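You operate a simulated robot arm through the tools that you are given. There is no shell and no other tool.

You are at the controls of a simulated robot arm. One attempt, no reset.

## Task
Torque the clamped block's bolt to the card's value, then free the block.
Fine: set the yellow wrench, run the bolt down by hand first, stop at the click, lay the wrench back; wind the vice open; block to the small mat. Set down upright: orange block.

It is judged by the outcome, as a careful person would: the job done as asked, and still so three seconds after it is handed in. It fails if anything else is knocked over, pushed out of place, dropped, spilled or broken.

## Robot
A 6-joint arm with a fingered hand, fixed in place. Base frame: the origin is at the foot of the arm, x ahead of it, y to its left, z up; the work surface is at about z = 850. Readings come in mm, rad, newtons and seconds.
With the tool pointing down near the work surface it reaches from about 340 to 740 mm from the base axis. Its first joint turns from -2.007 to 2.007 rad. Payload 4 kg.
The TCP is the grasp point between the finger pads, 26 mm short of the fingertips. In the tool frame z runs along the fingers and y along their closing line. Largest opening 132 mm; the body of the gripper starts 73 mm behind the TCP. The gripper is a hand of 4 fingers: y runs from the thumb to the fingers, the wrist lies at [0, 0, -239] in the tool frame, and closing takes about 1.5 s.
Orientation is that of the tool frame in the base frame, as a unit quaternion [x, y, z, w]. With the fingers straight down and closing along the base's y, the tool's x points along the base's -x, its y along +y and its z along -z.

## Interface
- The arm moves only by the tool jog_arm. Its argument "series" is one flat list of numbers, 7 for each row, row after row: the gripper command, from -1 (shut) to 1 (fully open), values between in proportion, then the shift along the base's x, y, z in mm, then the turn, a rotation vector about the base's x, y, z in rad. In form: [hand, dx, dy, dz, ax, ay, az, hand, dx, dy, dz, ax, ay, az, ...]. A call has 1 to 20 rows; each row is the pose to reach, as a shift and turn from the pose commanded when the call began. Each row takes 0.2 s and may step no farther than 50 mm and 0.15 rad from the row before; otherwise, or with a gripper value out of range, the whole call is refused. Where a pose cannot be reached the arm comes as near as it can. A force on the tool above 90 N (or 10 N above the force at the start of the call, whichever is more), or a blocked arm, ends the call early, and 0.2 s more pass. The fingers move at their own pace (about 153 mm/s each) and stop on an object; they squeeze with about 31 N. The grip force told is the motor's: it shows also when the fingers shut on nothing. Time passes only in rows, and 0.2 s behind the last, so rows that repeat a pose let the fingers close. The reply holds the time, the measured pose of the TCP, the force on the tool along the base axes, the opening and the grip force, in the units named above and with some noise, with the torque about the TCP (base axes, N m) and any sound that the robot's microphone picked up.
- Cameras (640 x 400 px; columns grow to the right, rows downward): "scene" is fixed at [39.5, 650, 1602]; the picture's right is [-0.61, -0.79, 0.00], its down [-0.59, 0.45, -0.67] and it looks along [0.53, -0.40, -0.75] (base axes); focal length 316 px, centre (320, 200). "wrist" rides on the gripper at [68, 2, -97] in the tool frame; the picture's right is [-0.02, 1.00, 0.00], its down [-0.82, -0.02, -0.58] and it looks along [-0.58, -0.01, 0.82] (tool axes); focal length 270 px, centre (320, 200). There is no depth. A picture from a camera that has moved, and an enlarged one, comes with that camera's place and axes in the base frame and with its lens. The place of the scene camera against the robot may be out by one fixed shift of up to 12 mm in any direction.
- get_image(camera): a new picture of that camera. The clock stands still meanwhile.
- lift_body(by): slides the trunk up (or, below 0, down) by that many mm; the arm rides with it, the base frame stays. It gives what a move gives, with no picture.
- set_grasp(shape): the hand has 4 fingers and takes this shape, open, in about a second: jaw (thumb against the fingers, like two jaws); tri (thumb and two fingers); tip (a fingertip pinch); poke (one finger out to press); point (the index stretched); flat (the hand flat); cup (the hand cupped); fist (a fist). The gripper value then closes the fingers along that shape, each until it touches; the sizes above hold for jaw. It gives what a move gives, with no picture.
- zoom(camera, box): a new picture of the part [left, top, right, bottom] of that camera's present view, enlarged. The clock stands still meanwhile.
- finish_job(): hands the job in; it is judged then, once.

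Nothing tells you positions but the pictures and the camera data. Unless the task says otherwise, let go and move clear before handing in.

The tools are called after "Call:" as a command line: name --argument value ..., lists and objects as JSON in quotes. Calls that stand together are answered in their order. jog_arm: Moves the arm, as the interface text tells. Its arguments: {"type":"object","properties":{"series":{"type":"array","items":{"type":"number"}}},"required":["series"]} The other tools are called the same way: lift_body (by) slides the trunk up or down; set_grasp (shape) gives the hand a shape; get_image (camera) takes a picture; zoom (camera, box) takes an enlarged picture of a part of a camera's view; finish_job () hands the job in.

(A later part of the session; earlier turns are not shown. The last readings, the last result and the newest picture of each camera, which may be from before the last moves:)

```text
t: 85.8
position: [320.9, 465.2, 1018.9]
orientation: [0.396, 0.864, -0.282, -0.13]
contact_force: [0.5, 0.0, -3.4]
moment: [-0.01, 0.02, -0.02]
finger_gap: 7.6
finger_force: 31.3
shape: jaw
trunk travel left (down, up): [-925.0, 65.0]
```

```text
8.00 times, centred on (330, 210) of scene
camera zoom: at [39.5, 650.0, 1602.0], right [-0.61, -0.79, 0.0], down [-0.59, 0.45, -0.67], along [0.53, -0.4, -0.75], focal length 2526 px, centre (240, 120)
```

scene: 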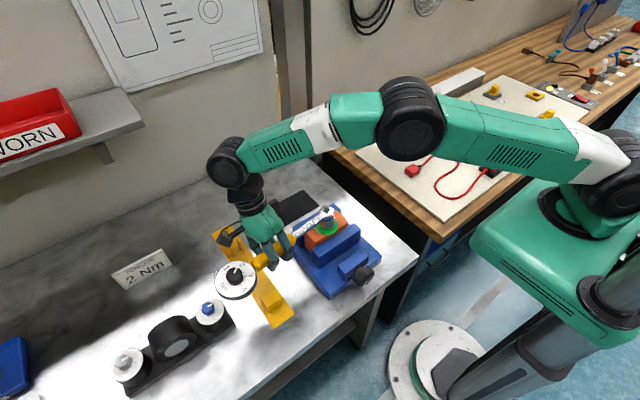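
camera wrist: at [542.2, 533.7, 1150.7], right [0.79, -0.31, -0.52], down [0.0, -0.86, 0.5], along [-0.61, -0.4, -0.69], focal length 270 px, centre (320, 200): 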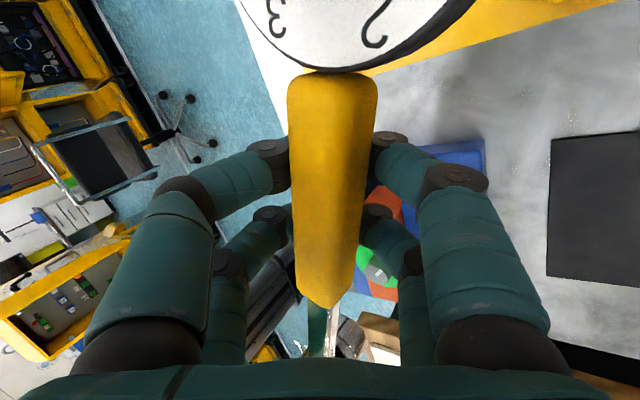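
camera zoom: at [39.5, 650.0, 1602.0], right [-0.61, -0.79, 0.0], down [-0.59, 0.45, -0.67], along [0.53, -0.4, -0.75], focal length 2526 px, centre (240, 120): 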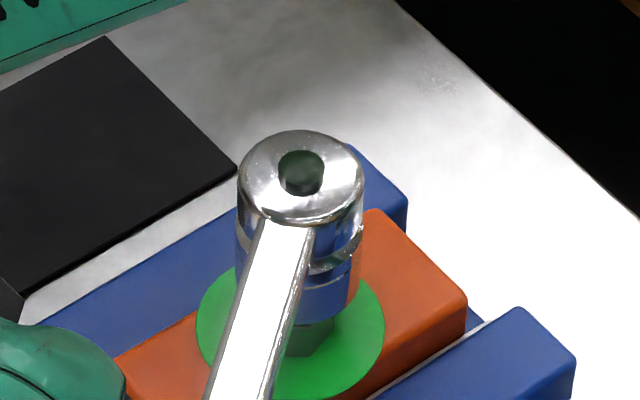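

Call:
jog_arm --series '[-1, 1.1, 1.4, -3, 0, 0, 0, -1, 1.1, 1.4, -7, 0, 0, 0, -1, 1.1, 1.4, -7, 0, 0, 0]'

Call:
zoom --camera "scene" --box '[300, 185, 360, 235]'

```text
t: 86.6
position: [321.8, 466.1, 1013.7]
orientation: [0.396, 0.864, -0.282, -0.129]
contact_force: [0.8, -0.6, -2.9]
moment: [-0.18, -0.06, -0.05]
finger_gap: 7.8
finger_force: 30.9
shape: jaw
trunk travel left (down, up): [-925.0, 65.0]
```

```text
8.00 times, centred on (330, 210) of scene
camera zoom: at [39.5, 650.0, 1602.0], right [-0.61, -0.79, 0.0], down [-0.59, 0.45, -0.67], along [0.53, -0.4, -0.75], focal length 2526 px, centre (240, 120)
```

zoom: 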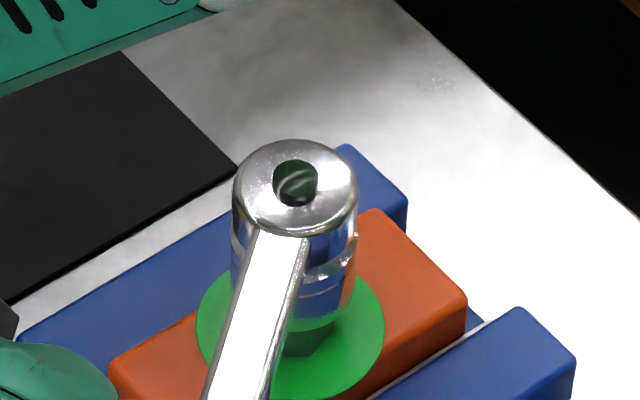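

Call:
jog_arm --series '[-1, 0, 0, 6, 0, 0, 0, -1, -2, 1.6, 6, 0, 0, 0, -1, -2, 1.6, 2, 0, 0, 0, -1, -2, 1.6, -1, 0, 0, 0, -1, -2, 1.6, -4, 0, 0, 0, -1, -2, 1.6, -4, 0, 0, 0]'

Call:
zoom --camera "scene" --box '[300, 185, 360, 235]'

```text
t: 88.0
position: [320.0, 467.2, 1008.9]
orientation: [0.397, 0.864, -0.282, -0.129]
contact_force: [-2.1, 3.4, -2.0]
moment: [-0.23, -0.11, -0.05]
finger_gap: 7.6
finger_force: 31.0
shape: jaw
trunk travel left (down, up): [-925.0, 65.0]
```

```text
8.00 times, centred on (330, 210) of scene
camera zoom: at [39.5, 650.0, 1602.0], right [-0.61, -0.79, 0.0], down [-0.59, 0.45, -0.67], along [0.53, -0.4, -0.75], focal length 2526 px, centre (240, 120)
```

zoom: 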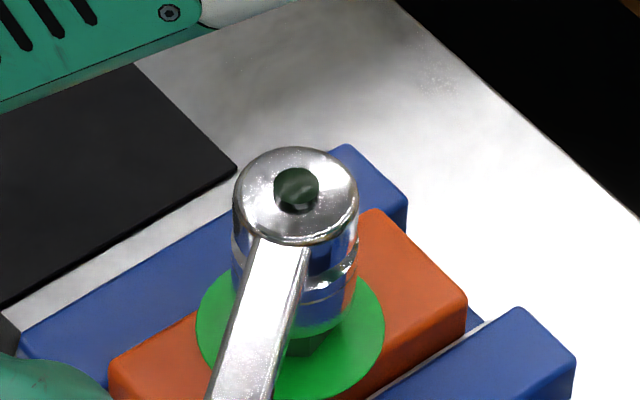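

Call:
jog_arm --series '[-1, -0.6, 0.7, 0, 0, 0, 0, -1, -1.2, 1.4, -1, 0, 0, 0, -1, -1.2, 1.4, -3, 0, 0, 0, -1, -1.2, 1.4, -3, 0, 0, 0]'

Call:
zoom --camera "scene" --box '[300, 185, 360, 235]'

```text
t: 89.0
position: [318.4, 468.2, 1005.4]
orientation: [0.397, 0.864, -0.281, -0.129]
contact_force: [-1.3, 0.3, -2.4]
moment: [-0.26, -0.14, -0.1]
finger_gap: 7.3
finger_force: 30.8
shape: jaw
trunk travel left (down, up): [-925.0, 65.0]
```

```text
8.00 times, centred on (330, 210) of scene
camera zoom: at [39.5, 650.0, 1602.0], right [-0.61, -0.79, 0.0], down [-0.59, 0.45, -0.67], along [0.53, -0.4, -0.75], focal length 2526 px, centre (240, 120)
```

zoom: 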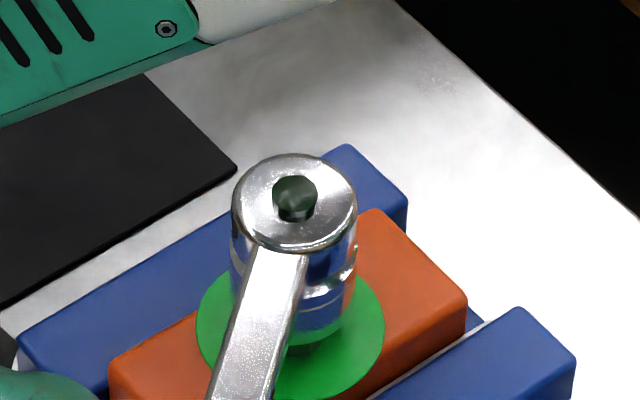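

Call:
jog_arm --series '[-1, -0.3, 0.4, -1.5, 0, 0, 0, -1, -0.3, 0.4, -3.5, 0, 0, 0, -1, -0.3, 0.4, -5, 0, 0, 0, -1, -0.3, 0.4, -5, 0, 0, 0]'

Call:
zoom --camera "scene" --box '[300, 185, 360, 235]'

```text
t: 90.0
position: [318.6, 468.6, 1000.8]
orientation: [0.396, 0.864, -0.282, -0.129]
contact_force: [-2.9, 2.0, 1.5]
moment: [-0.02, 0.08, -0.08]
finger_gap: 6.2
finger_force: 30.9
shape: jaw
trunk travel left (down, up): [-925.0, 65.0]
```

```text
8.00 times, centred on (330, 210) of scene
camera zoom: at [39.5, 650.0, 1602.0], right [-0.61, -0.79, 0.0], down [-0.59, 0.45, -0.67], along [0.53, -0.4, -0.75], focal length 2526 px, centre (240, 120)
```

zoom: 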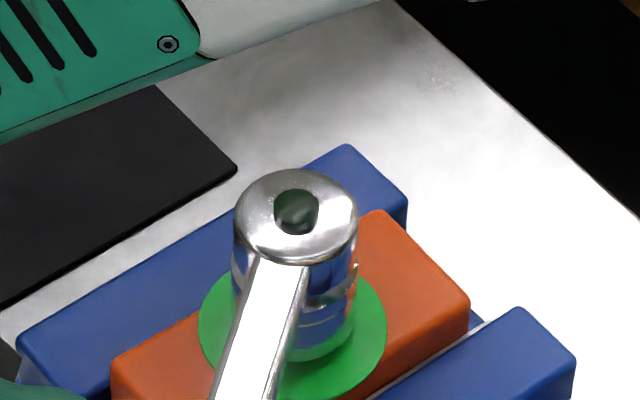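

The socket is seated on the hex again, holding the wrench upright. Now I'll slowly roll the hand around the handle towards vertical, monitoring forces.

Call:
jog_arm --series '[-1, 0.5, 0.4, 1, 0.0456, -0.0531, 0, -1, 1, 0.85, 0.7, 0.0913, -0.1061, 0, -1, 1.5, 1.3, 0.4, 0.1369, -0.1592, 0, -1, 2.05, 1.76, 0.05, 0.1826, -0.2122, 0]'

Call:
get_image --camera "wrist"

Call:
zoom --camera "scene" --box '[300, 185, 360, 235]'

```text
t: 91.0
position: [319.0, 470.2, 999.9]
orientation: [0.41, 0.895, -0.159, -0.073]
contact_force: [-0.7, -5.7, -9.3]
moment: [-0.2, 0.12, -0.04]
finger_gap: 5.8
finger_force: 30.4
shape: jaw
trunk travel left (down, up): [-925.0, 65.0]
```

```text
taken
camera wrist: at [301.3, 545.5, 1089.9], right [0.73, 0.59, -0.34], down [0.67, -0.5, 0.55], along [0.15, -0.63, -0.76], focal length 270 px, centre (320, 200)
```

wrist: 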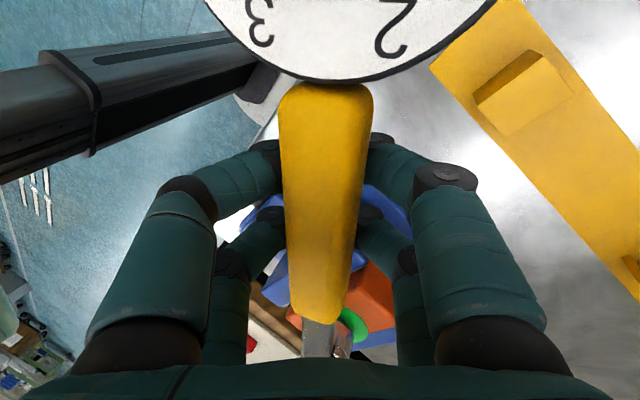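

```text
8.00 times, centred on (330, 210) of scene
camera zoom: at [39.5, 650.0, 1602.0], right [-0.61, -0.79, 0.0], down [-0.59, 0.45, -0.67], along [0.53, -0.4, -0.75], focal length 2526 px, centre (240, 120)
```

zoom: 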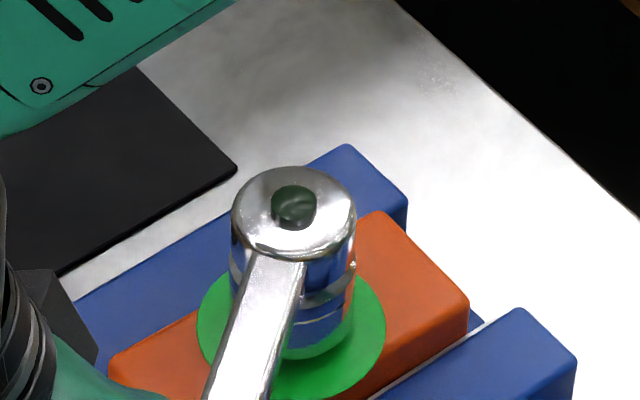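

Call:
jog_arm --series '[-1, 0, -0.8, -1.2, 0.0456, -0.0531, 0, -1, 0.6, -0.5, -1.5, 0.0913, -0.1061, 0, -1, 1.2, -0.2, -1.8, 0.1369, -0.1592, 0, -1, 1.8, 0.2, -2, 0.1826, -0.2122, 0]'

Call:
get_image --camera "wrist"

Call:
zoom --camera "scene" --box '[300, 185, 360, 235]'

```text
t: 92.0
position: [322.2, 471.4, 999.6]
orientation: [0.417, 0.908, -0.032, -0.014]
contact_force: [-0.1, -1.3, -7.1]
moment: [-0.13, 0.0, 0.02]
finger_gap: 5.7
finger_force: 31.1
shape: jaw
trunk travel left (down, up): [-925.0, 65.0]
```

```text
taken
camera wrist: at [283.1, 528.8, 1094.6], right [0.77, 0.63, -0.07], down [0.55, -0.61, 0.58], along [0.32, -0.48, -0.81], focal length 270 px, centre (320, 200)
```

wrist: 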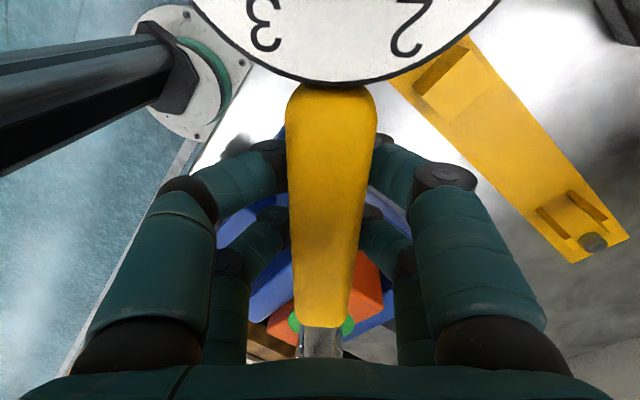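

```text
8.00 times, centred on (330, 210) of scene
camera zoom: at [39.5, 650.0, 1602.0], right [-0.61, -0.79, 0.0], down [-0.59, 0.45, -0.67], along [0.53, -0.4, -0.75], focal length 2526 px, centre (240, 120)
```

zoom: 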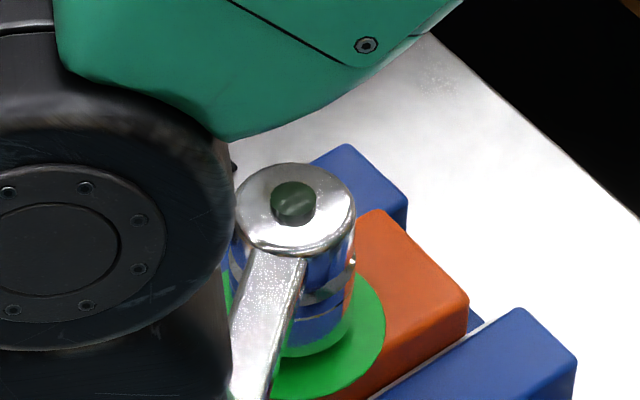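

Call:
jog_arm --series '[-1, 0.4, 0.3, -0.5, 0.0456, -0.0531, 0, -1, 1, 0.8, -0.6, 0.0913, -0.1061, 0, -1, 1.6, 1.3, -0.6, 0.1369, -0.1592, 0, -1, 2.2, 1.8, -0.6, 0.1826, -0.2122, 0]'

Call:
get_image --camera "wrist"

Call:
zoom --camera "scene" --box '[300, 185, 360, 235]'

```text
t: 93.0
position: [323.2, 473.8, 997.4]
orientation: [0.415, 0.904, 0.096, 0.043]
contact_force: [-0.3, -1.6, -7.7]
moment: [-0.08, -0.02, -0.02]
finger_gap: 5.9
finger_force: 31.1
shape: jaw
trunk travel left (down, up): [-925.0, 65.0]
```

```text
taken
camera wrist: at [265.1, 513.1, 1092.0], right [0.76, 0.62, 0.21], down [0.43, -0.71, 0.56], along [0.49, -0.34, -0.8], focal length 270 px, centre (320, 200)
```

wrist: 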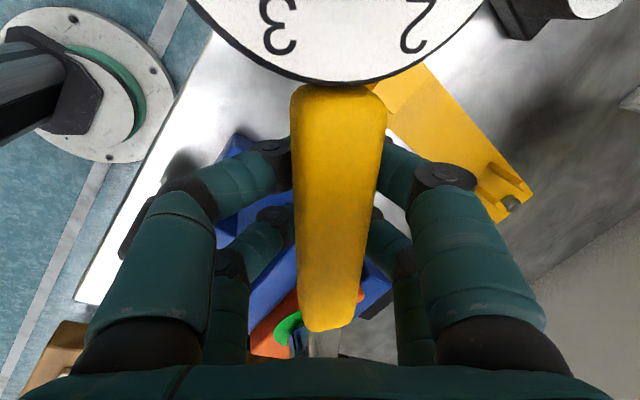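

```text
8.00 times, centred on (330, 210) of scene
camera zoom: at [39.5, 650.0, 1602.0], right [-0.61, -0.79, 0.0], down [-0.59, 0.45, -0.67], along [0.53, -0.4, -0.75], focal length 2526 px, centre (240, 120)
```

zoom: 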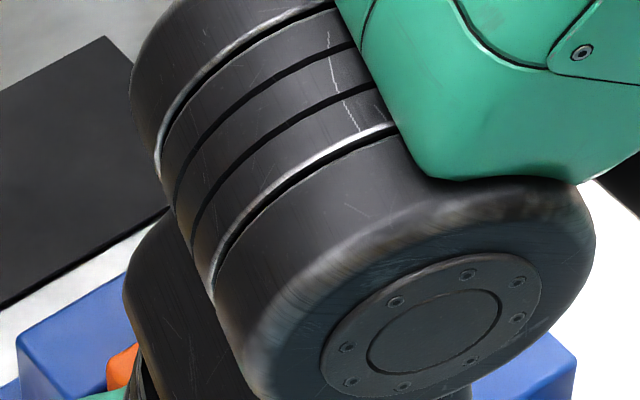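

Call:
jog_arm --series '[-1, 0.5, 0.4, 0, 0.039, -0.0455, 0, -1, 1, 0.9, 0, 0.078, -0.091, 0, -1, 1, 0.9, 0, 0.078, -0.091, 0]'

Call:
jog_arm --series '[-1, 0, 0, 3, 0, 0, 0, -1, 0, 0, 7, 0, 0, 0, -1, 0, 0, 12, 0, 0, 0, -1, 0, 0, 25, 0, 0, 0, -1, 0, 0, 45, 0, 0, 0, -1, 0, 0, 65, 0, 0, 0, -1, 0, 0, 65, 0, 0, 0]'

Call:
get_image --camera "wrist"

Call:
get_image --camera "scene"

```text
t: 93.8
position: [325.7, 475.3, 997.8]
orientation: [0.412, 0.896, 0.15, 0.067]
contact_force: [0.9, -0.8, -6.6]
moment: [-0.1, -0.05, -0.02]
finger_gap: 5.4
finger_force: 31.1
shape: jaw
trunk travel left (down, up): [-925.0, 65.0]
```

```text
t: 95.4
position: [325.5, 474.0, 1061.1]
orientation: [0.411, 0.897, 0.149, 0.067]
contact_force: [-0.8, 0.8, -5.1]
moment: [-0.01, 0.0, 0.02]
finger_gap: 5.3
finger_force: 30.7
shape: jaw
trunk travel left (down, up): [-925.0, 65.0]
```

```text
taken
camera wrist: at [257.4, 507.3, 1153.9], right [0.73, 0.6, 0.32], down [0.38, -0.75, 0.54], along [0.57, -0.27, -0.78], focal length 270 px, centre (320, 200)
```

wrist: 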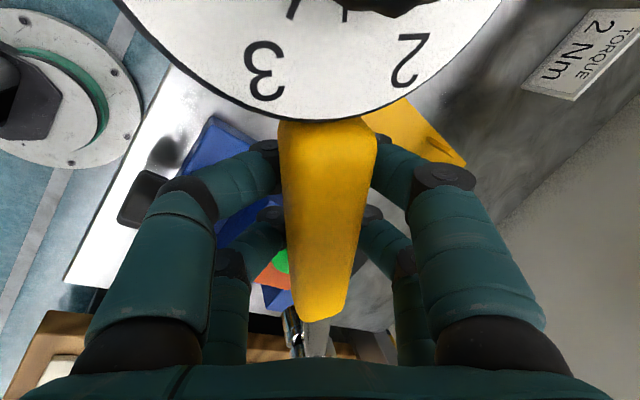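

```text
taken
```

scene: 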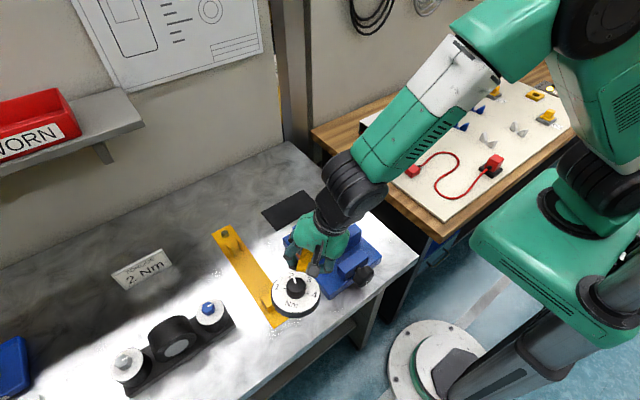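

The wrench now leans the other way in hand (slid about 9 mm along the handle), and hand tilt keeps it upright. Moving to above the cradle.

Call:
jog_arm --series '[-1, 20, 10, 0, 0, 0, 0.1, -1, 40, 20, 0, 0, 0, 0.22, -1, 60, 32, 0, 0, 0, 0.36, -1, 80, 42, 0, 0, 0, 0.5, -1, 100, 52, 0, 0, 0, 0.64, -1, 120, 62, 0, 0, 0, 0.78, -1, 135.5, 71.5, 0, 0, 0, 0.861, -1, 135.5, 71.5, 0, 0, 0, 0.861]'

Call:
get_image --camera "wrist"

Call:
get_image --camera "scene"

Call:
zoom --camera "scene" --box '[180, 170, 320, 310]'

```text
t: 97.2
position: [459.8, 545.8, 1062.1]
orientation: [-0.001, 0.986, 0.165, -0.001]
contact_force: [-0.1, 0.1, -4.5]
moment: [0.0, 0.01, 0.05]
finger_gap: 5.2
finger_force: 31.0
shape: jaw
trunk travel left (down, up): [-925.0, 65.0]
```

```text
taken
camera wrist: at [392.2, 515.7, 1153.7], right [0.02, 0.95, 0.32], down [0.82, -0.2, 0.54], along [0.58, 0.25, -0.78], focal length 270 px, centre (320, 200)
```

wrist: 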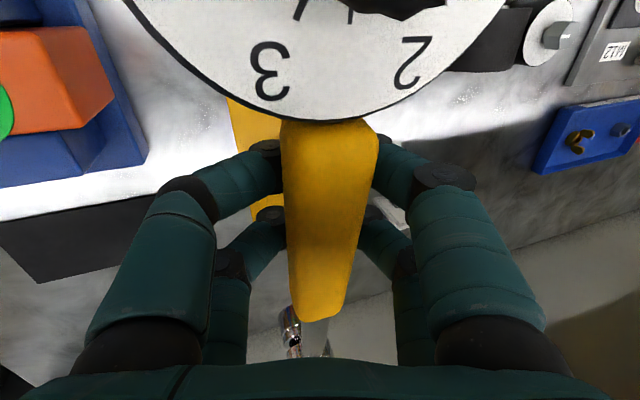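

```text
taken
```

scene: 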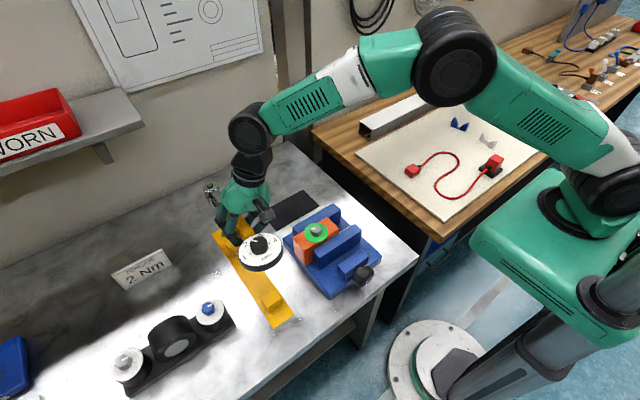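

```text
2.86 times, centred on (250, 240) of scene
camera zoom: at [39.5, 650.0, 1602.0], right [-0.61, -0.79, 0.0], down [-0.59, 0.45, -0.67], along [0.53, -0.4, -0.75], focal length 902 px, centre (520, 86)
```

zoom: 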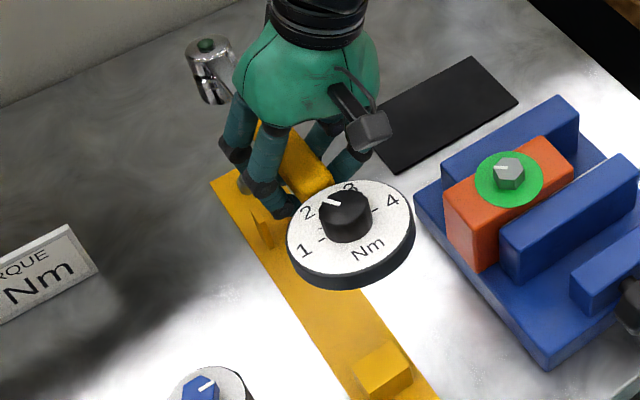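

Call:
zoom --camera "scene" --box '[195, 175, 235, 215]'

Call:
zoom --camera "scene" --box '[230, 220, 300, 280]'

```text
10.00 times, centred on (215, 195) of scene
camera zoom: at [39.5, 650.0, 1602.0], right [-0.61, -0.79, 0.0], down [-0.59, 0.45, -0.67], along [0.53, -0.4, -0.75], focal length 3157 px, centre (1370, 250)
```

zoom: 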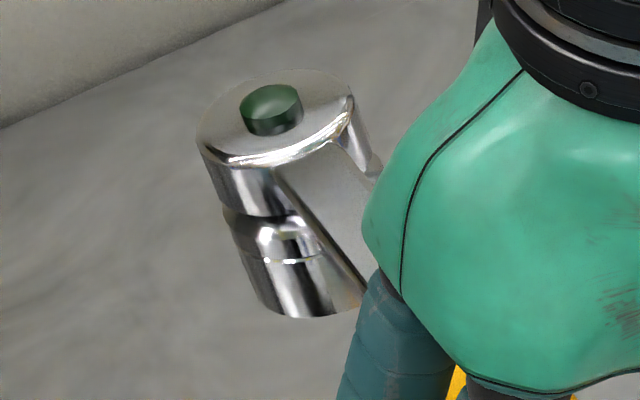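

```text
6.67 times, centred on (265, 250) of scene
camera zoom: at [39.5, 650.0, 1602.0], right [-0.61, -0.79, 0.0], down [-0.59, 0.45, -0.67], along [0.53, -0.4, -0.75], focal length 2105 px, centre (687, -133)
```

zoom: 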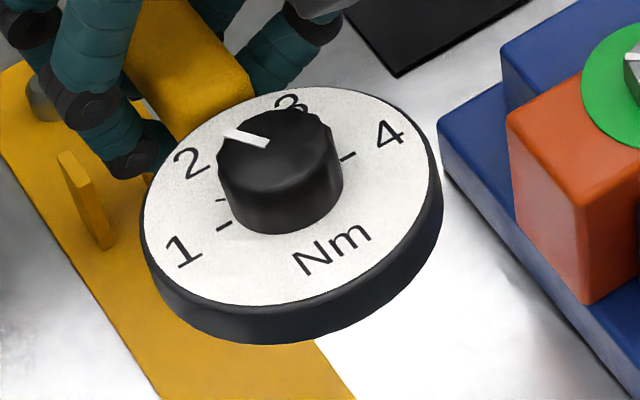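

The wrench is pitched dial-up by roughly 0.12 rad with a small residual roll; I'll correct both and re-check.

Call:
jog_arm --series '[-1, 0, 0, 0, -0.035, -0.06, 0, -1, 0, 0, 0, -0.07, -0.12, 0, -1, 0, 0, 0, -0.07, -0.12, 0]'

Call:
zoom --camera "scene" --box '[195, 170, 235, 210]'

Call:
zoom --camera "scene" --box '[230, 220, 300, 290]'

Call:
get_image --camera "wrist"

```text
t: 98.0
position: [460.2, 545.8, 1061.7]
orientation: [-0.01, 0.99, 0.129, 0.058]
contact_force: [0.3, 0.7, -4.0]
moment: [-0.01, 0.01, -0.01]
finger_gap: 5.3
finger_force: 30.9
shape: jaw
trunk travel left (down, up): [-925.0, 65.0]
```

```text
10.00 times, centred on (215, 190) of scene
camera zoom: at [39.5, 650.0, 1602.0], right [-0.61, -0.79, 0.0], down [-0.59, 0.45, -0.67], along [0.53, -0.4, -0.75], focal length 3157 px, centre (1370, 300)
```

zoom: 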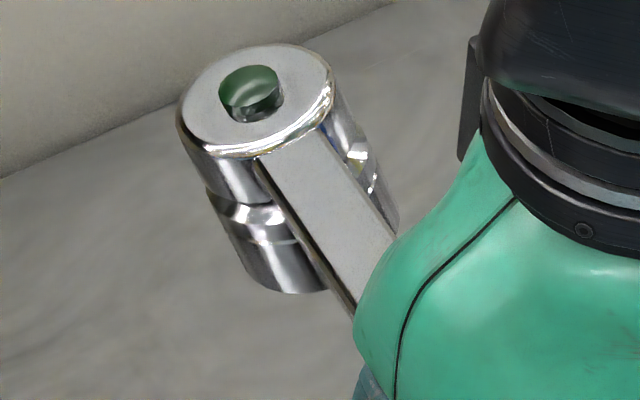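

```text
5.71 times, centred on (265, 255) of scene
camera zoom: at [39.5, 650.0, 1602.0], right [-0.61, -0.79, 0.0], down [-0.59, 0.45, -0.67], along [0.53, -0.4, -0.75], focal length 1804 px, centre (634, -114)
```

zoom: 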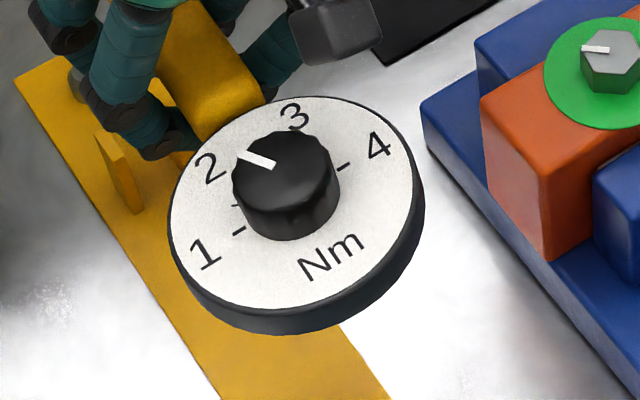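

```text
taken
camera wrist: at [381.6, 522.4, 1146.5], right [-0.01, 0.97, 0.26], down [0.75, -0.16, 0.65], along [0.67, 0.2, -0.72], focal length 270 px, centre (320, 200)
```

wrist: 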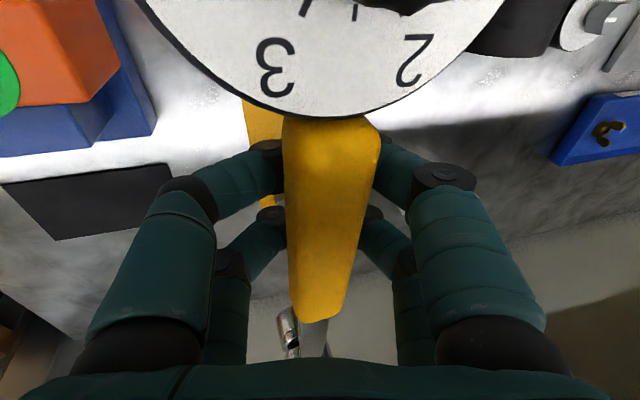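

The wrench is upright now. I'll lower toward the cradle with a small shift, then check alignment with the peg.

Call:
jog_arm --series '[-1, 4, 3, -20, 0, 0, 0, -1, 8, 6, -50, 0, 0, 0, -1, 8, 6, -80, 0, 0, 0, -1, 8, 6, -105, 0, 0, 0, -1, 8, 6, -120, 0, 0, 0, -1, 8, 6, -120, 0, 0, 0]'

Call:
zoom --camera "scene" --box '[200, 205, 260, 255]'

Call:
zoom --camera "scene" --box '[200, 210, 320, 330]'

Call:
get_image --camera "wrist"

```text
t: 99.4
position: [467.1, 550.9, 941.9]
orientation: [-0.011, 0.99, 0.128, 0.059]
contact_force: [0.3, -0.2, -4.9]
moment: [0.02, 0.01, -0.02]
finger_gap: 5.2
finger_force: 31.3
shape: jaw
trunk travel left (down, up): [-925.0, 65.0]
```

```text
8.00 times, centred on (230, 230) of scene
camera zoom: at [39.5, 650.0, 1602.0], right [-0.61, -0.79, 0.0], down [-0.59, 0.45, -0.67], along [0.53, -0.4, -0.75], focal length 2526 px, centre (1040, -40)
```

zoom: 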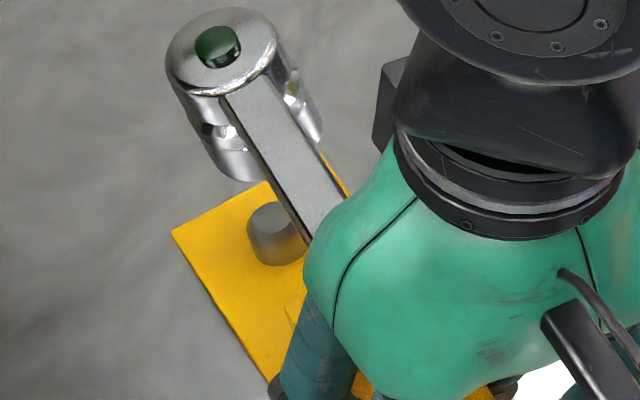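

```text
3.33 times, centred on (260, 270) of scene
camera zoom: at [39.5, 650.0, 1602.0], right [-0.61, -0.79, 0.0], down [-0.59, 0.45, -0.67], along [0.53, -0.4, -0.75], focal length 1052 px, centre (520, -33)
```

zoom: 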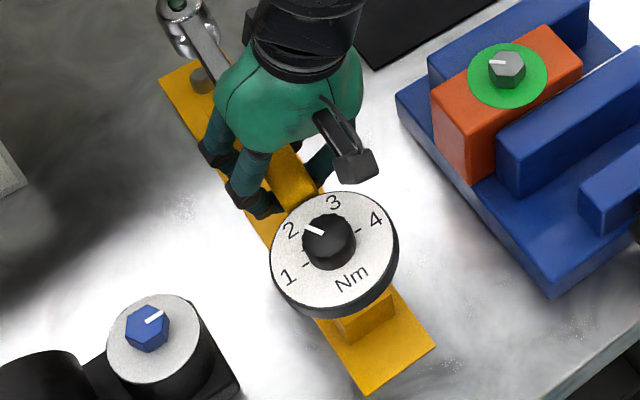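

```text
taken
camera wrist: at [388.6, 528.2, 1026.3], right [-0.01, 0.97, 0.26], down [0.75, -0.16, 0.65], along [0.67, 0.2, -0.72], focal length 270 px, centre (320, 200)
```

wrist: 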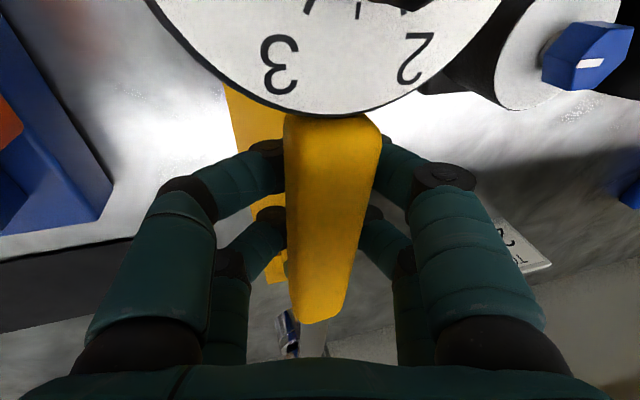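

Call:
jog_arm --series '[-1, 0.7, 2.5, -8, 0, 0, 0, -1, 0.7, 2.5, -16, 0, 0, 0, -1, 0.7, 2.5, -22, 0, 0, 0, -1, 0.7, 2.5, -22, 0, 0, 0]'

Call:
zoom --camera "scene" --box '[205, 210, 255, 250]'

Call:
get_image --camera "wrist"

```text
t: 100.4
position: [468.6, 553.7, 920.5]
orientation: [-0.01, 0.99, 0.128, 0.058]
contact_force: [-0.2, -0.3, -3.4]
moment: [-0.01, 0.02, -0.01]
finger_gap: 5.7
finger_force: 30.8
shape: jaw
trunk travel left (down, up): [-925.0, 65.0]
```

```text
10.00 times, centred on (230, 230) of scene
camera zoom: at [39.5, 650.0, 1602.0], right [-0.61, -0.79, 0.0], down [-0.59, 0.45, -0.67], along [0.53, -0.4, -0.75], focal length 3157 px, centre (1220, -100)
```

zoom: 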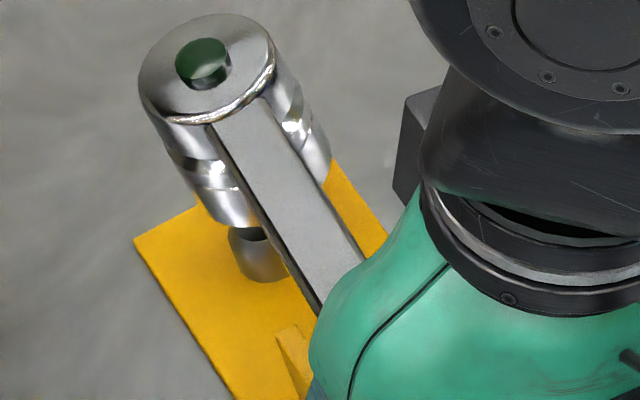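

```text
taken
camera wrist: at [389.2, 530.8, 1004.3], right [-0.01, 0.97, 0.26], down [0.75, -0.16, 0.65], along [0.67, 0.2, -0.72], focal length 270 px, centre (320, 200)
```

wrist: 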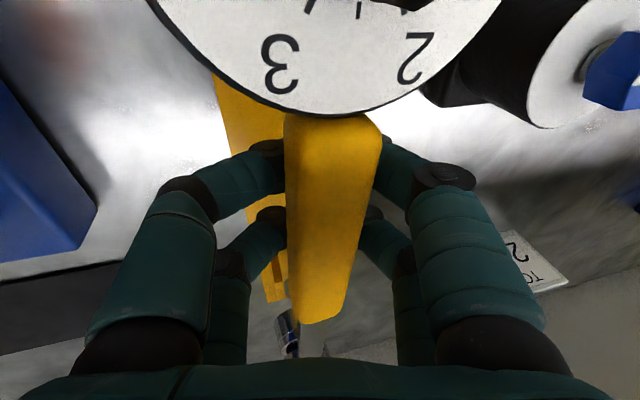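

Call:
jog_arm --series '[-1, 0, 0, -4, 0, 0, 0, -1, 0, 0, -8, 0, 0, 0, -1, 0, 0, -12, 0, 0, 0, -1, 0, 0, -12, 0, 0, 0]'

Call:
zoom --camera "scene" --box '[205, 210, 255, 250]'

```text
t: 101.4
position: [469.6, 554.1, 909.4]
orientation: [-0.01, 0.99, 0.129, 0.058]
contact_force: [0.6, -0.2, -4.6]
moment: [0.01, 0.0, -0.02]
finger_gap: 5.1
finger_force: 31.1
shape: jaw
trunk travel left (down, up): [-925.0, 65.0]
```

```text
10.00 times, centred on (230, 230) of scene
camera zoom: at [39.5, 650.0, 1602.0], right [-0.61, -0.79, 0.0], down [-0.59, 0.45, -0.67], along [0.53, -0.4, -0.75], focal length 3157 px, centre (1220, -100)
```

zoom: 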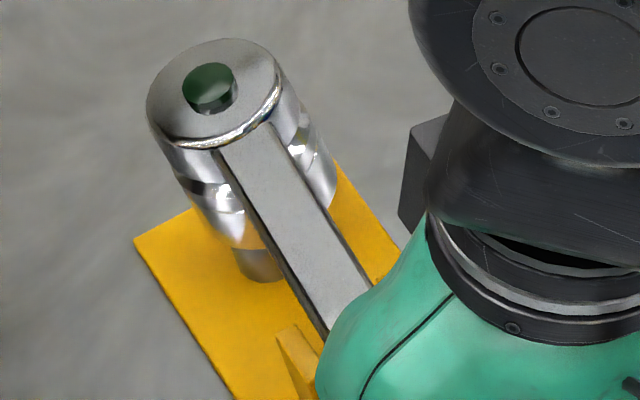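

Call:
jog_arm --series '[-1, 0, 0, -3, 0, 0, 0, -1, 0, 0, -6, 0, 0, 0, -1, 0, 0, -6, 0, 0, 0]'

Call:
zoom --camera "scene" --box '[205, 210, 255, 250]'

Call:
get_image --camera "wrist"

```text
t: 102.2
position: [470.2, 552.9, 903.0]
orientation: [-0.01, 0.99, 0.128, 0.059]
contact_force: [0.5, -0.7, -5.0]
moment: [0.04, 0.02, 0.01]
finger_gap: 5.3
finger_force: 30.5
shape: jaw
trunk travel left (down, up): [-925.0, 65.0]
```

```text
10.00 times, centred on (230, 230) of scene
camera zoom: at [39.5, 650.0, 1602.0], right [-0.61, -0.79, 0.0], down [-0.59, 0.45, -0.67], along [0.53, -0.4, -0.75], focal length 3157 px, centre (1220, -100)
```

zoom: 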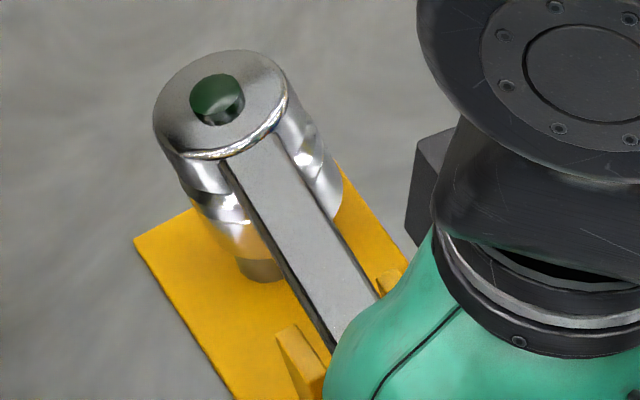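

```text
taken
camera wrist: at [390.5, 530.8, 987.1], right [-0.01, 0.97, 0.26], down [0.75, -0.16, 0.65], along [0.67, 0.2, -0.72], focal length 270 px, centre (320, 200)
```

wrist: 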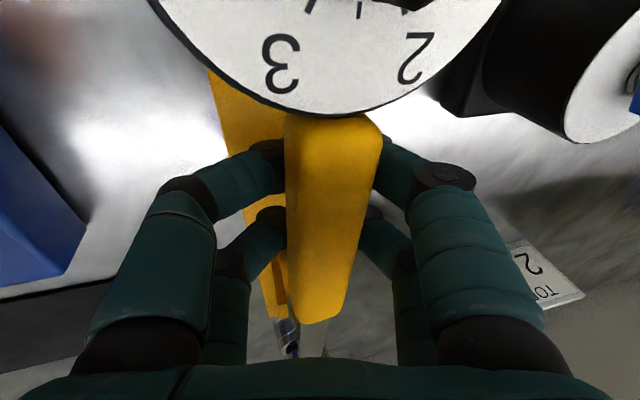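

The shaft is coming down between the prongs and the socket over the peg. Continue down.

Call:
jog_arm --series '[-1, 0, 0, -2, 0, 0, 0, -1, 0, 0, -4, 0, 0, 0, -1, 0, 0, -6, 0, 0, 0, -1, 0, 0, -6, 0, 0, 0]'

Call:
zoom --camera "scene" --box '[205, 210, 255, 250]'

Call:
zoom --camera "scene" --box '[230, 240, 300, 330]'

```text
t: 103.2
position: [470.3, 555.9, 896.4]
orientation: [-0.011, 0.99, 0.129, 0.06]
contact_force: [-0.3, 0.0, -4.3]
moment: [0.02, 0.0, -0.01]
finger_gap: 5.2
finger_force: 31.3
shape: jaw
trunk travel left (down, up): [-925.0, 65.0]
```

```text
10.00 times, centred on (230, 230) of scene
camera zoom: at [39.5, 650.0, 1602.0], right [-0.61, -0.79, 0.0], down [-0.59, 0.45, -0.67], along [0.53, -0.4, -0.75], focal length 3157 px, centre (1220, -100)
```

zoom: 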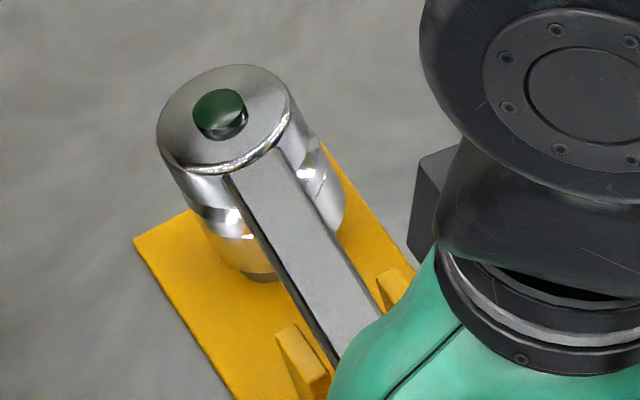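

```text
4.44 times, centred on (265, 285) of scene
camera zoom: at [39.5, 650.0, 1602.0], right [-0.61, -0.79, 0.0], down [-0.59, 0.45, -0.67], along [0.53, -0.4, -0.75], focal length 1403 px, centre (564, -178)
```

zoom: 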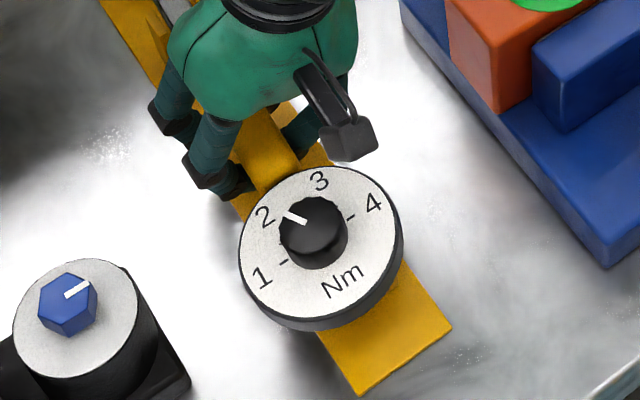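

Call:
jog_arm --series '[-1, -0.5, 0, -2, 0, 0, 0, -1, -1, 0, -4, 0, 0, 0, -1, -1, 0, -5, 0, 0, 0]'

Call:
zoom --camera "scene" --box '[205, 210, 255, 250]'

Call:
get_image --camera "wrist"

```text
t: 104.0
position: [469.3, 553.5, 891.4]
orientation: [-0.01, 0.99, 0.129, 0.059]
contact_force: [-0.7, 0.0, -4.2]
moment: [0.04, 0.05, -0.02]
finger_gap: 5.1
finger_force: 31.2
shape: jaw
trunk travel left (down, up): [-925.0, 65.0]
```

```text
10.00 times, centred on (230, 230) of scene
camera zoom: at [39.5, 650.0, 1602.0], right [-0.61, -0.79, 0.0], down [-0.59, 0.45, -0.67], along [0.53, -0.4, -0.75], focal length 3157 px, centre (1220, -100)
```

zoom: 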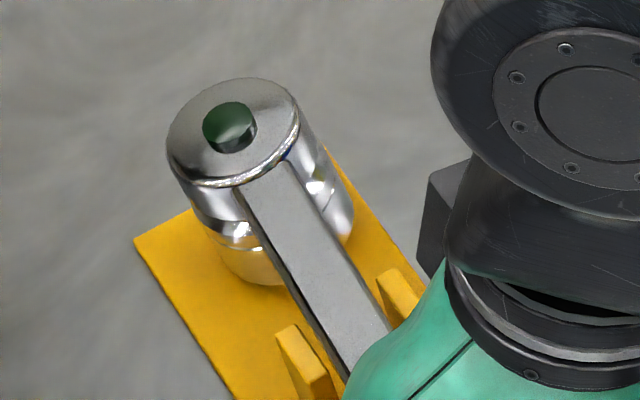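

```text
taken
camera wrist: at [389.3, 530.7, 975.8], right [-0.01, 0.97, 0.26], down [0.75, -0.16, 0.65], along [0.67, 0.2, -0.72], focal length 270 px, centre (320, 200)
```

wrist: 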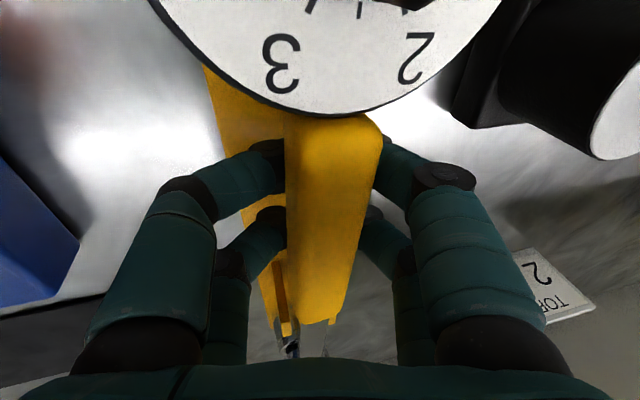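

Call:
jog_arm --series '[-1, -0.3, 0, -1.5, 0, 0, 0, -1, -0.5, 0, -3, 0, 0, 0, -1, -0.5, 0, -4, 0, 0, 0, -1, -0.5, 0, -4, 0, 0, 0]'

Call:
zoom --camera "scene" --box '[205, 210, 255, 250]'

Call:
zoom --camera "scene" --box '[230, 240, 300, 330]'

```text
t: 105.0
position: [468.5, 552.5, 886.5]
orientation: [-0.011, 0.99, 0.129, 0.059]
contact_force: [-0.5, 0.9, -5.3]
moment: [0.02, 0.02, 0.02]
finger_gap: 5.5
finger_force: 30.7
shape: jaw
trunk travel left (down, up): [-925.0, 65.0]
```

```text
10.00 times, centred on (230, 230) of scene
camera zoom: at [39.5, 650.0, 1602.0], right [-0.61, -0.79, 0.0], down [-0.59, 0.45, -0.67], along [0.53, -0.4, -0.75], focal length 3157 px, centre (1220, -100)
```

zoom: 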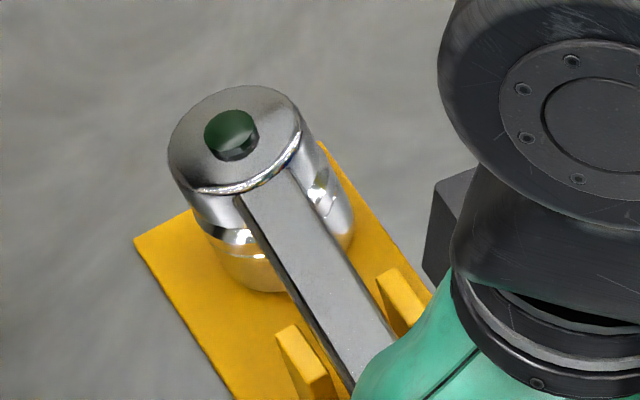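

```text
4.44 times, centred on (265, 285) of scene
camera zoom: at [39.5, 650.0, 1602.0], right [-0.61, -0.79, 0.0], down [-0.59, 0.45, -0.67], along [0.53, -0.4, -0.75], focal length 1403 px, centre (564, -178)
```

zoom: 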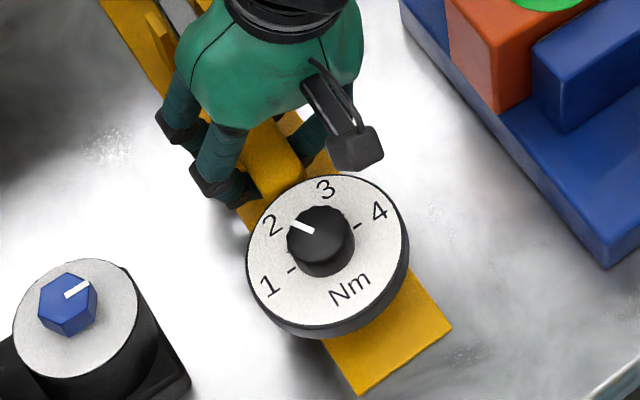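

The socket is right over the peg, but the dial end is about 10 mm too far to +y; I'll yaw the wrench about the socket by +0.042 rad.

Call:
jog_arm --series '[-1, -0.3, -2.2, 0, 0, 0, 0.014, -1, -0.6, -4.5, 0, 0, 0, 0.028, -1, -1, -6.7, 0, 0, 0, 0.042, -1, -1, -6.7, 0, 0, 0, 0.042]'

Call:
zoom --camera "scene" --box '[205, 210, 255, 250]'

Call:
zoom --camera "scene" --box '[230, 240, 300, 330]'

Call:
get_image --camera "wrist"

```text
t: 106.0
position: [466.4, 546.6, 888.3]
orientation: [-0.031, 0.99, 0.129, 0.056]
contact_force: [-0.4, 0.4, -4.4]
moment: [-0.02, 0.01, 0.01]
finger_gap: 5.7
finger_force: 30.7
shape: jaw
trunk travel left (down, up): [-925.0, 65.0]
```

```text
10.00 times, centred on (230, 230) of scene
camera zoom: at [39.5, 650.0, 1602.0], right [-0.61, -0.79, 0.0], down [-0.59, 0.45, -0.67], along [0.53, -0.4, -0.75], focal length 3157 px, centre (1220, -100)
```

zoom: 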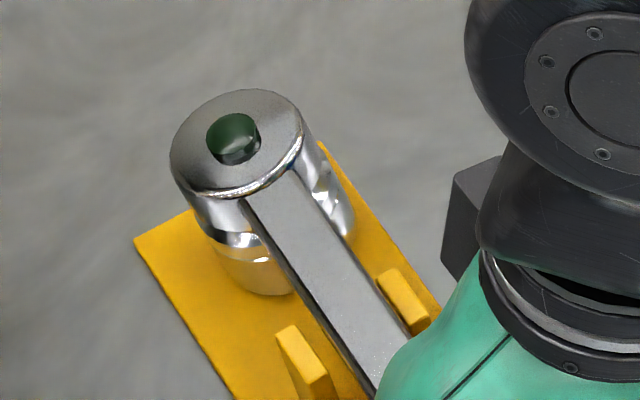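

```text
4.44 times, centred on (265, 285) of scene
camera zoom: at [39.5, 650.0, 1602.0], right [-0.61, -0.79, 0.0], down [-0.59, 0.45, -0.67], along [0.53, -0.4, -0.75], focal length 1403 px, centre (564, -178)
```

zoom: 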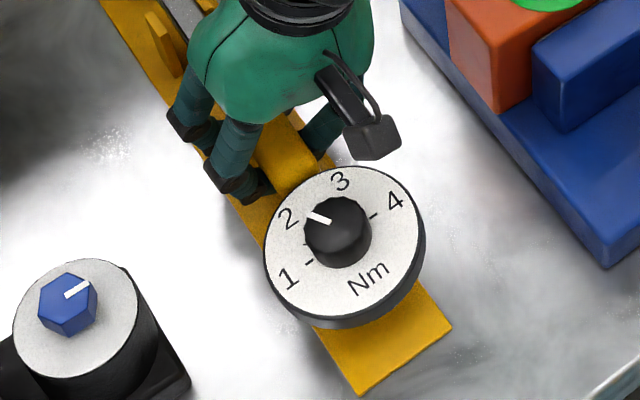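

```text
taken
camera wrist: at [388.7, 520.6, 972.2], right [-0.05, 0.97, 0.26], down [0.75, -0.13, 0.65], along [0.66, 0.23, -0.72], focal length 270 px, centre (320, 200)
```

wrist: 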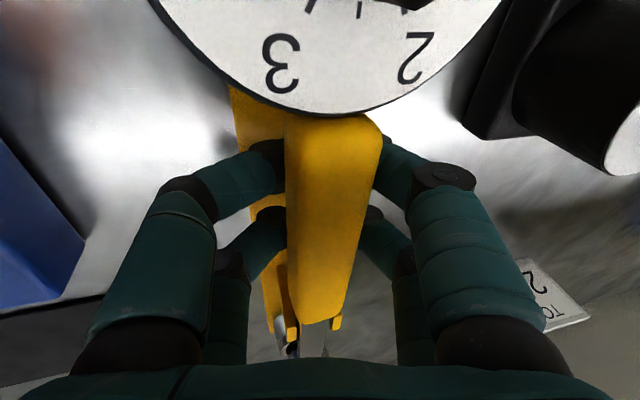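

Socket, shaft and dial now line up with their original rest positions. I'll open the fingers gradually to let the wrench settle the last few millimetres.

Call:
jog_arm --series '[-0.9, 0, 0, -1, 0, 0, 0, -0.85, 0, 0, -1.5, 0, 0, 0, -0.8, 0, 0, -1.5, 0, 0, 0, -0.75, 0, 0, -1.5, 0, 0, 0, -0.7, 0, 0, -1, 0, 0, 0]'

Call:
zoom --camera "scene" --box '[200, 210, 310, 330]'

Call:
get_image --camera "wrist"

```text
t: 107.2
position: [466.1, 546.2, 886.9]
orientation: [-0.031, 0.99, 0.129, 0.056]
contact_force: [-0.4, 1.1, 0.1]
moment: [0.0, -0.02, -0.02]
finger_gap: 19.2
finger_force: 0.0
shape: jaw
trunk travel left (down, up): [-925.0, 65.0]
```

```text
3.33 times, centred on (255, 270) of scene
camera zoom: at [39.5, 650.0, 1602.0], right [-0.61, -0.79, 0.0], down [-0.59, 0.45, -0.67], along [0.53, -0.4, -0.75], focal length 1052 px, centre (537, -33)
```

zoom: 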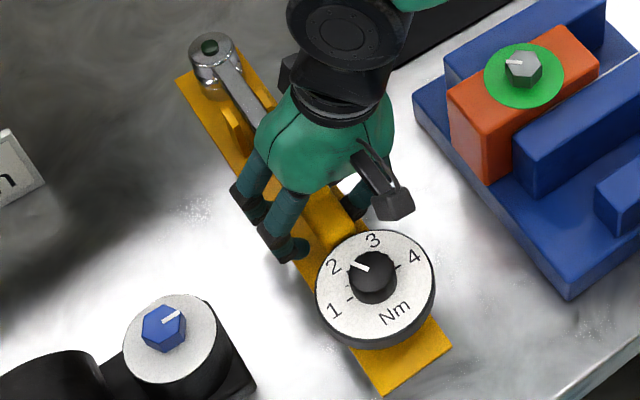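

```text
taken
camera wrist: at [388.1, 520.5, 971.8], right [-0.05, 0.96, 0.26], down [0.75, -0.13, 0.65], along [0.66, 0.23, -0.72], focal length 270 px, centre (320, 200)
```

wrist: 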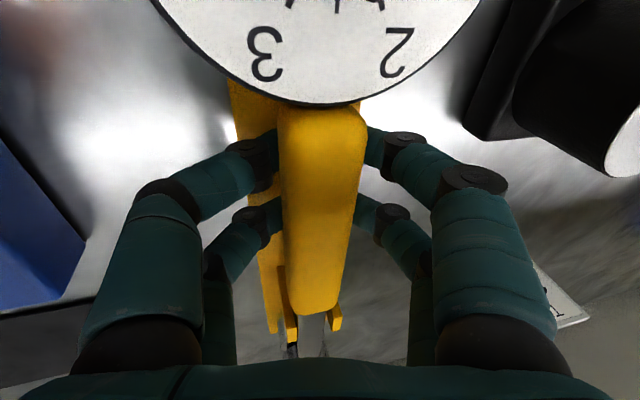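

The wrench is resting in its cradle with its weight off the hand. I'll open further and withdraw along the tool axis.

Call:
jog_arm --series '[-0.6, 0, 0, 0.5, 0, 0, 0, -0.45, 0, 0, 1, 0, 0, 0, -0.3, 0, 0, 1.5, 0, 0, 0, -0.15, 0, 0, 2, 0, 0, 0, -0.05, 0, 0, 2, 0, 0, 0, -0.05, 0, 0, 2, 0, 0, 0]'

Call:
get_image --camera "wrist"

```text
t: 108.6
position: [466.1, 547.5, 891.5]
orientation: [-0.031, 0.989, 0.131, 0.057]
contact_force: [0.4, 1.4, 9.0]
moment: [-0.16, 0.13, -0.02]
finger_gap: 57.1
finger_force: 0.0
shape: jaw
trunk travel left (down, up): [-925.0, 65.0]
```

```text
taken
camera wrist: at [388.4, 520.6, 974.6], right [-0.05, 0.96, 0.26], down [0.75, -0.13, 0.65], along [0.66, 0.23, -0.72], focal length 270 px, centre (320, 200)
```

wrist: 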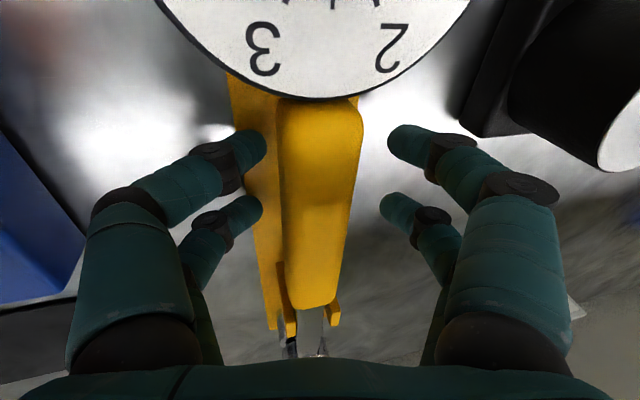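

Call:
jog_arm --series '[-0.05, -0.4, -1, 4, 0, 0, 0, -0.05, -1, -2.6, 10, 0, 0, 0, -0.05, -2.1, -5.2, 20, 0, 0, 0, -0.05, -4.1, -10.4, 40, 0, 0, 0, -0.05, -7.2, -18, 70, 0, 0, 0, -0.05, -10.3, -25.9, 105, 0, 0, 0, 0.2, -10.3, -25.9, 140, 0, 0, 0, 0.2, -10.3, -25.9, 140, 0, 0, 0]'

Call:
get_image --camera "wrist"

Call:
get_image --camera "scene"

Call:
zoom --camera "scene" --box '[190, 210, 310, 340]'

```text
t: 110.4
position: [455.8, 521.5, 1029.1]
orientation: [-0.031, 0.989, 0.13, 0.056]
contact_force: [0.5, -1.1, 0.3]
moment: [0.02, -0.01, 0.0]
finger_gap: 78.7
finger_force: 0.0
shape: jaw
trunk travel left (down, up): [-925.0, 65.0]
```

```text
taken
camera wrist: at [377.9, 494.7, 1114.1], right [-0.05, 0.97, 0.26], down [0.75, -0.13, 0.65], along [0.66, 0.23, -0.72], focal length 270 px, centre (320, 200)
```

wrist: 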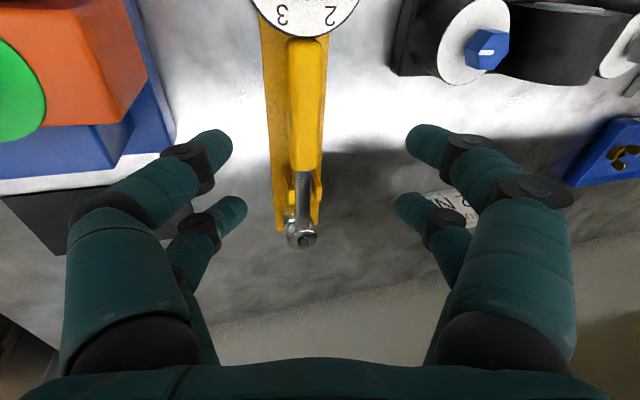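

```text
taken
```

scene: 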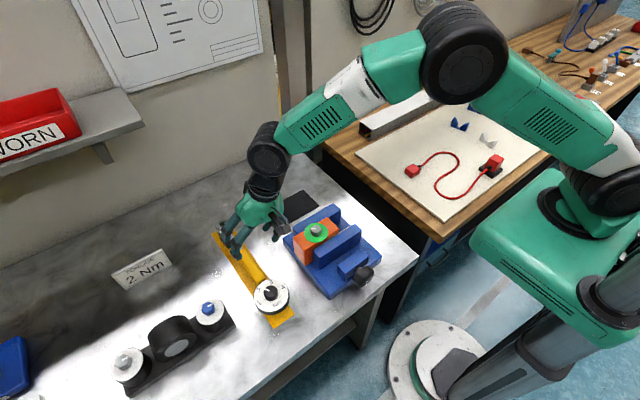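

```text
3.08 times, centred on (250, 275) of scene
camera zoom: at [39.5, 650.0, 1602.0], right [-0.61, -0.79, 0.0], down [-0.59, 0.45, -0.67], along [0.53, -0.4, -0.75], focal length 971 px, centre (535, -31)
```

zoom: 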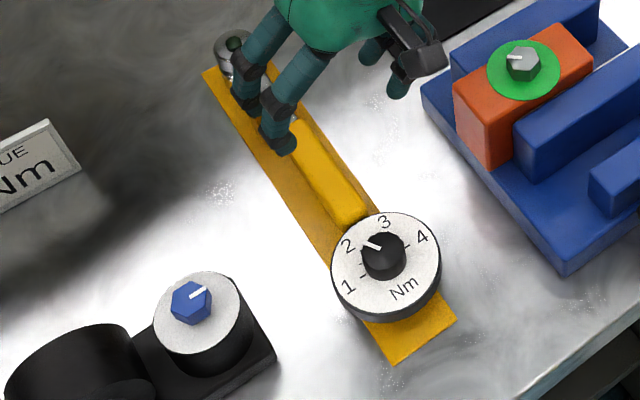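

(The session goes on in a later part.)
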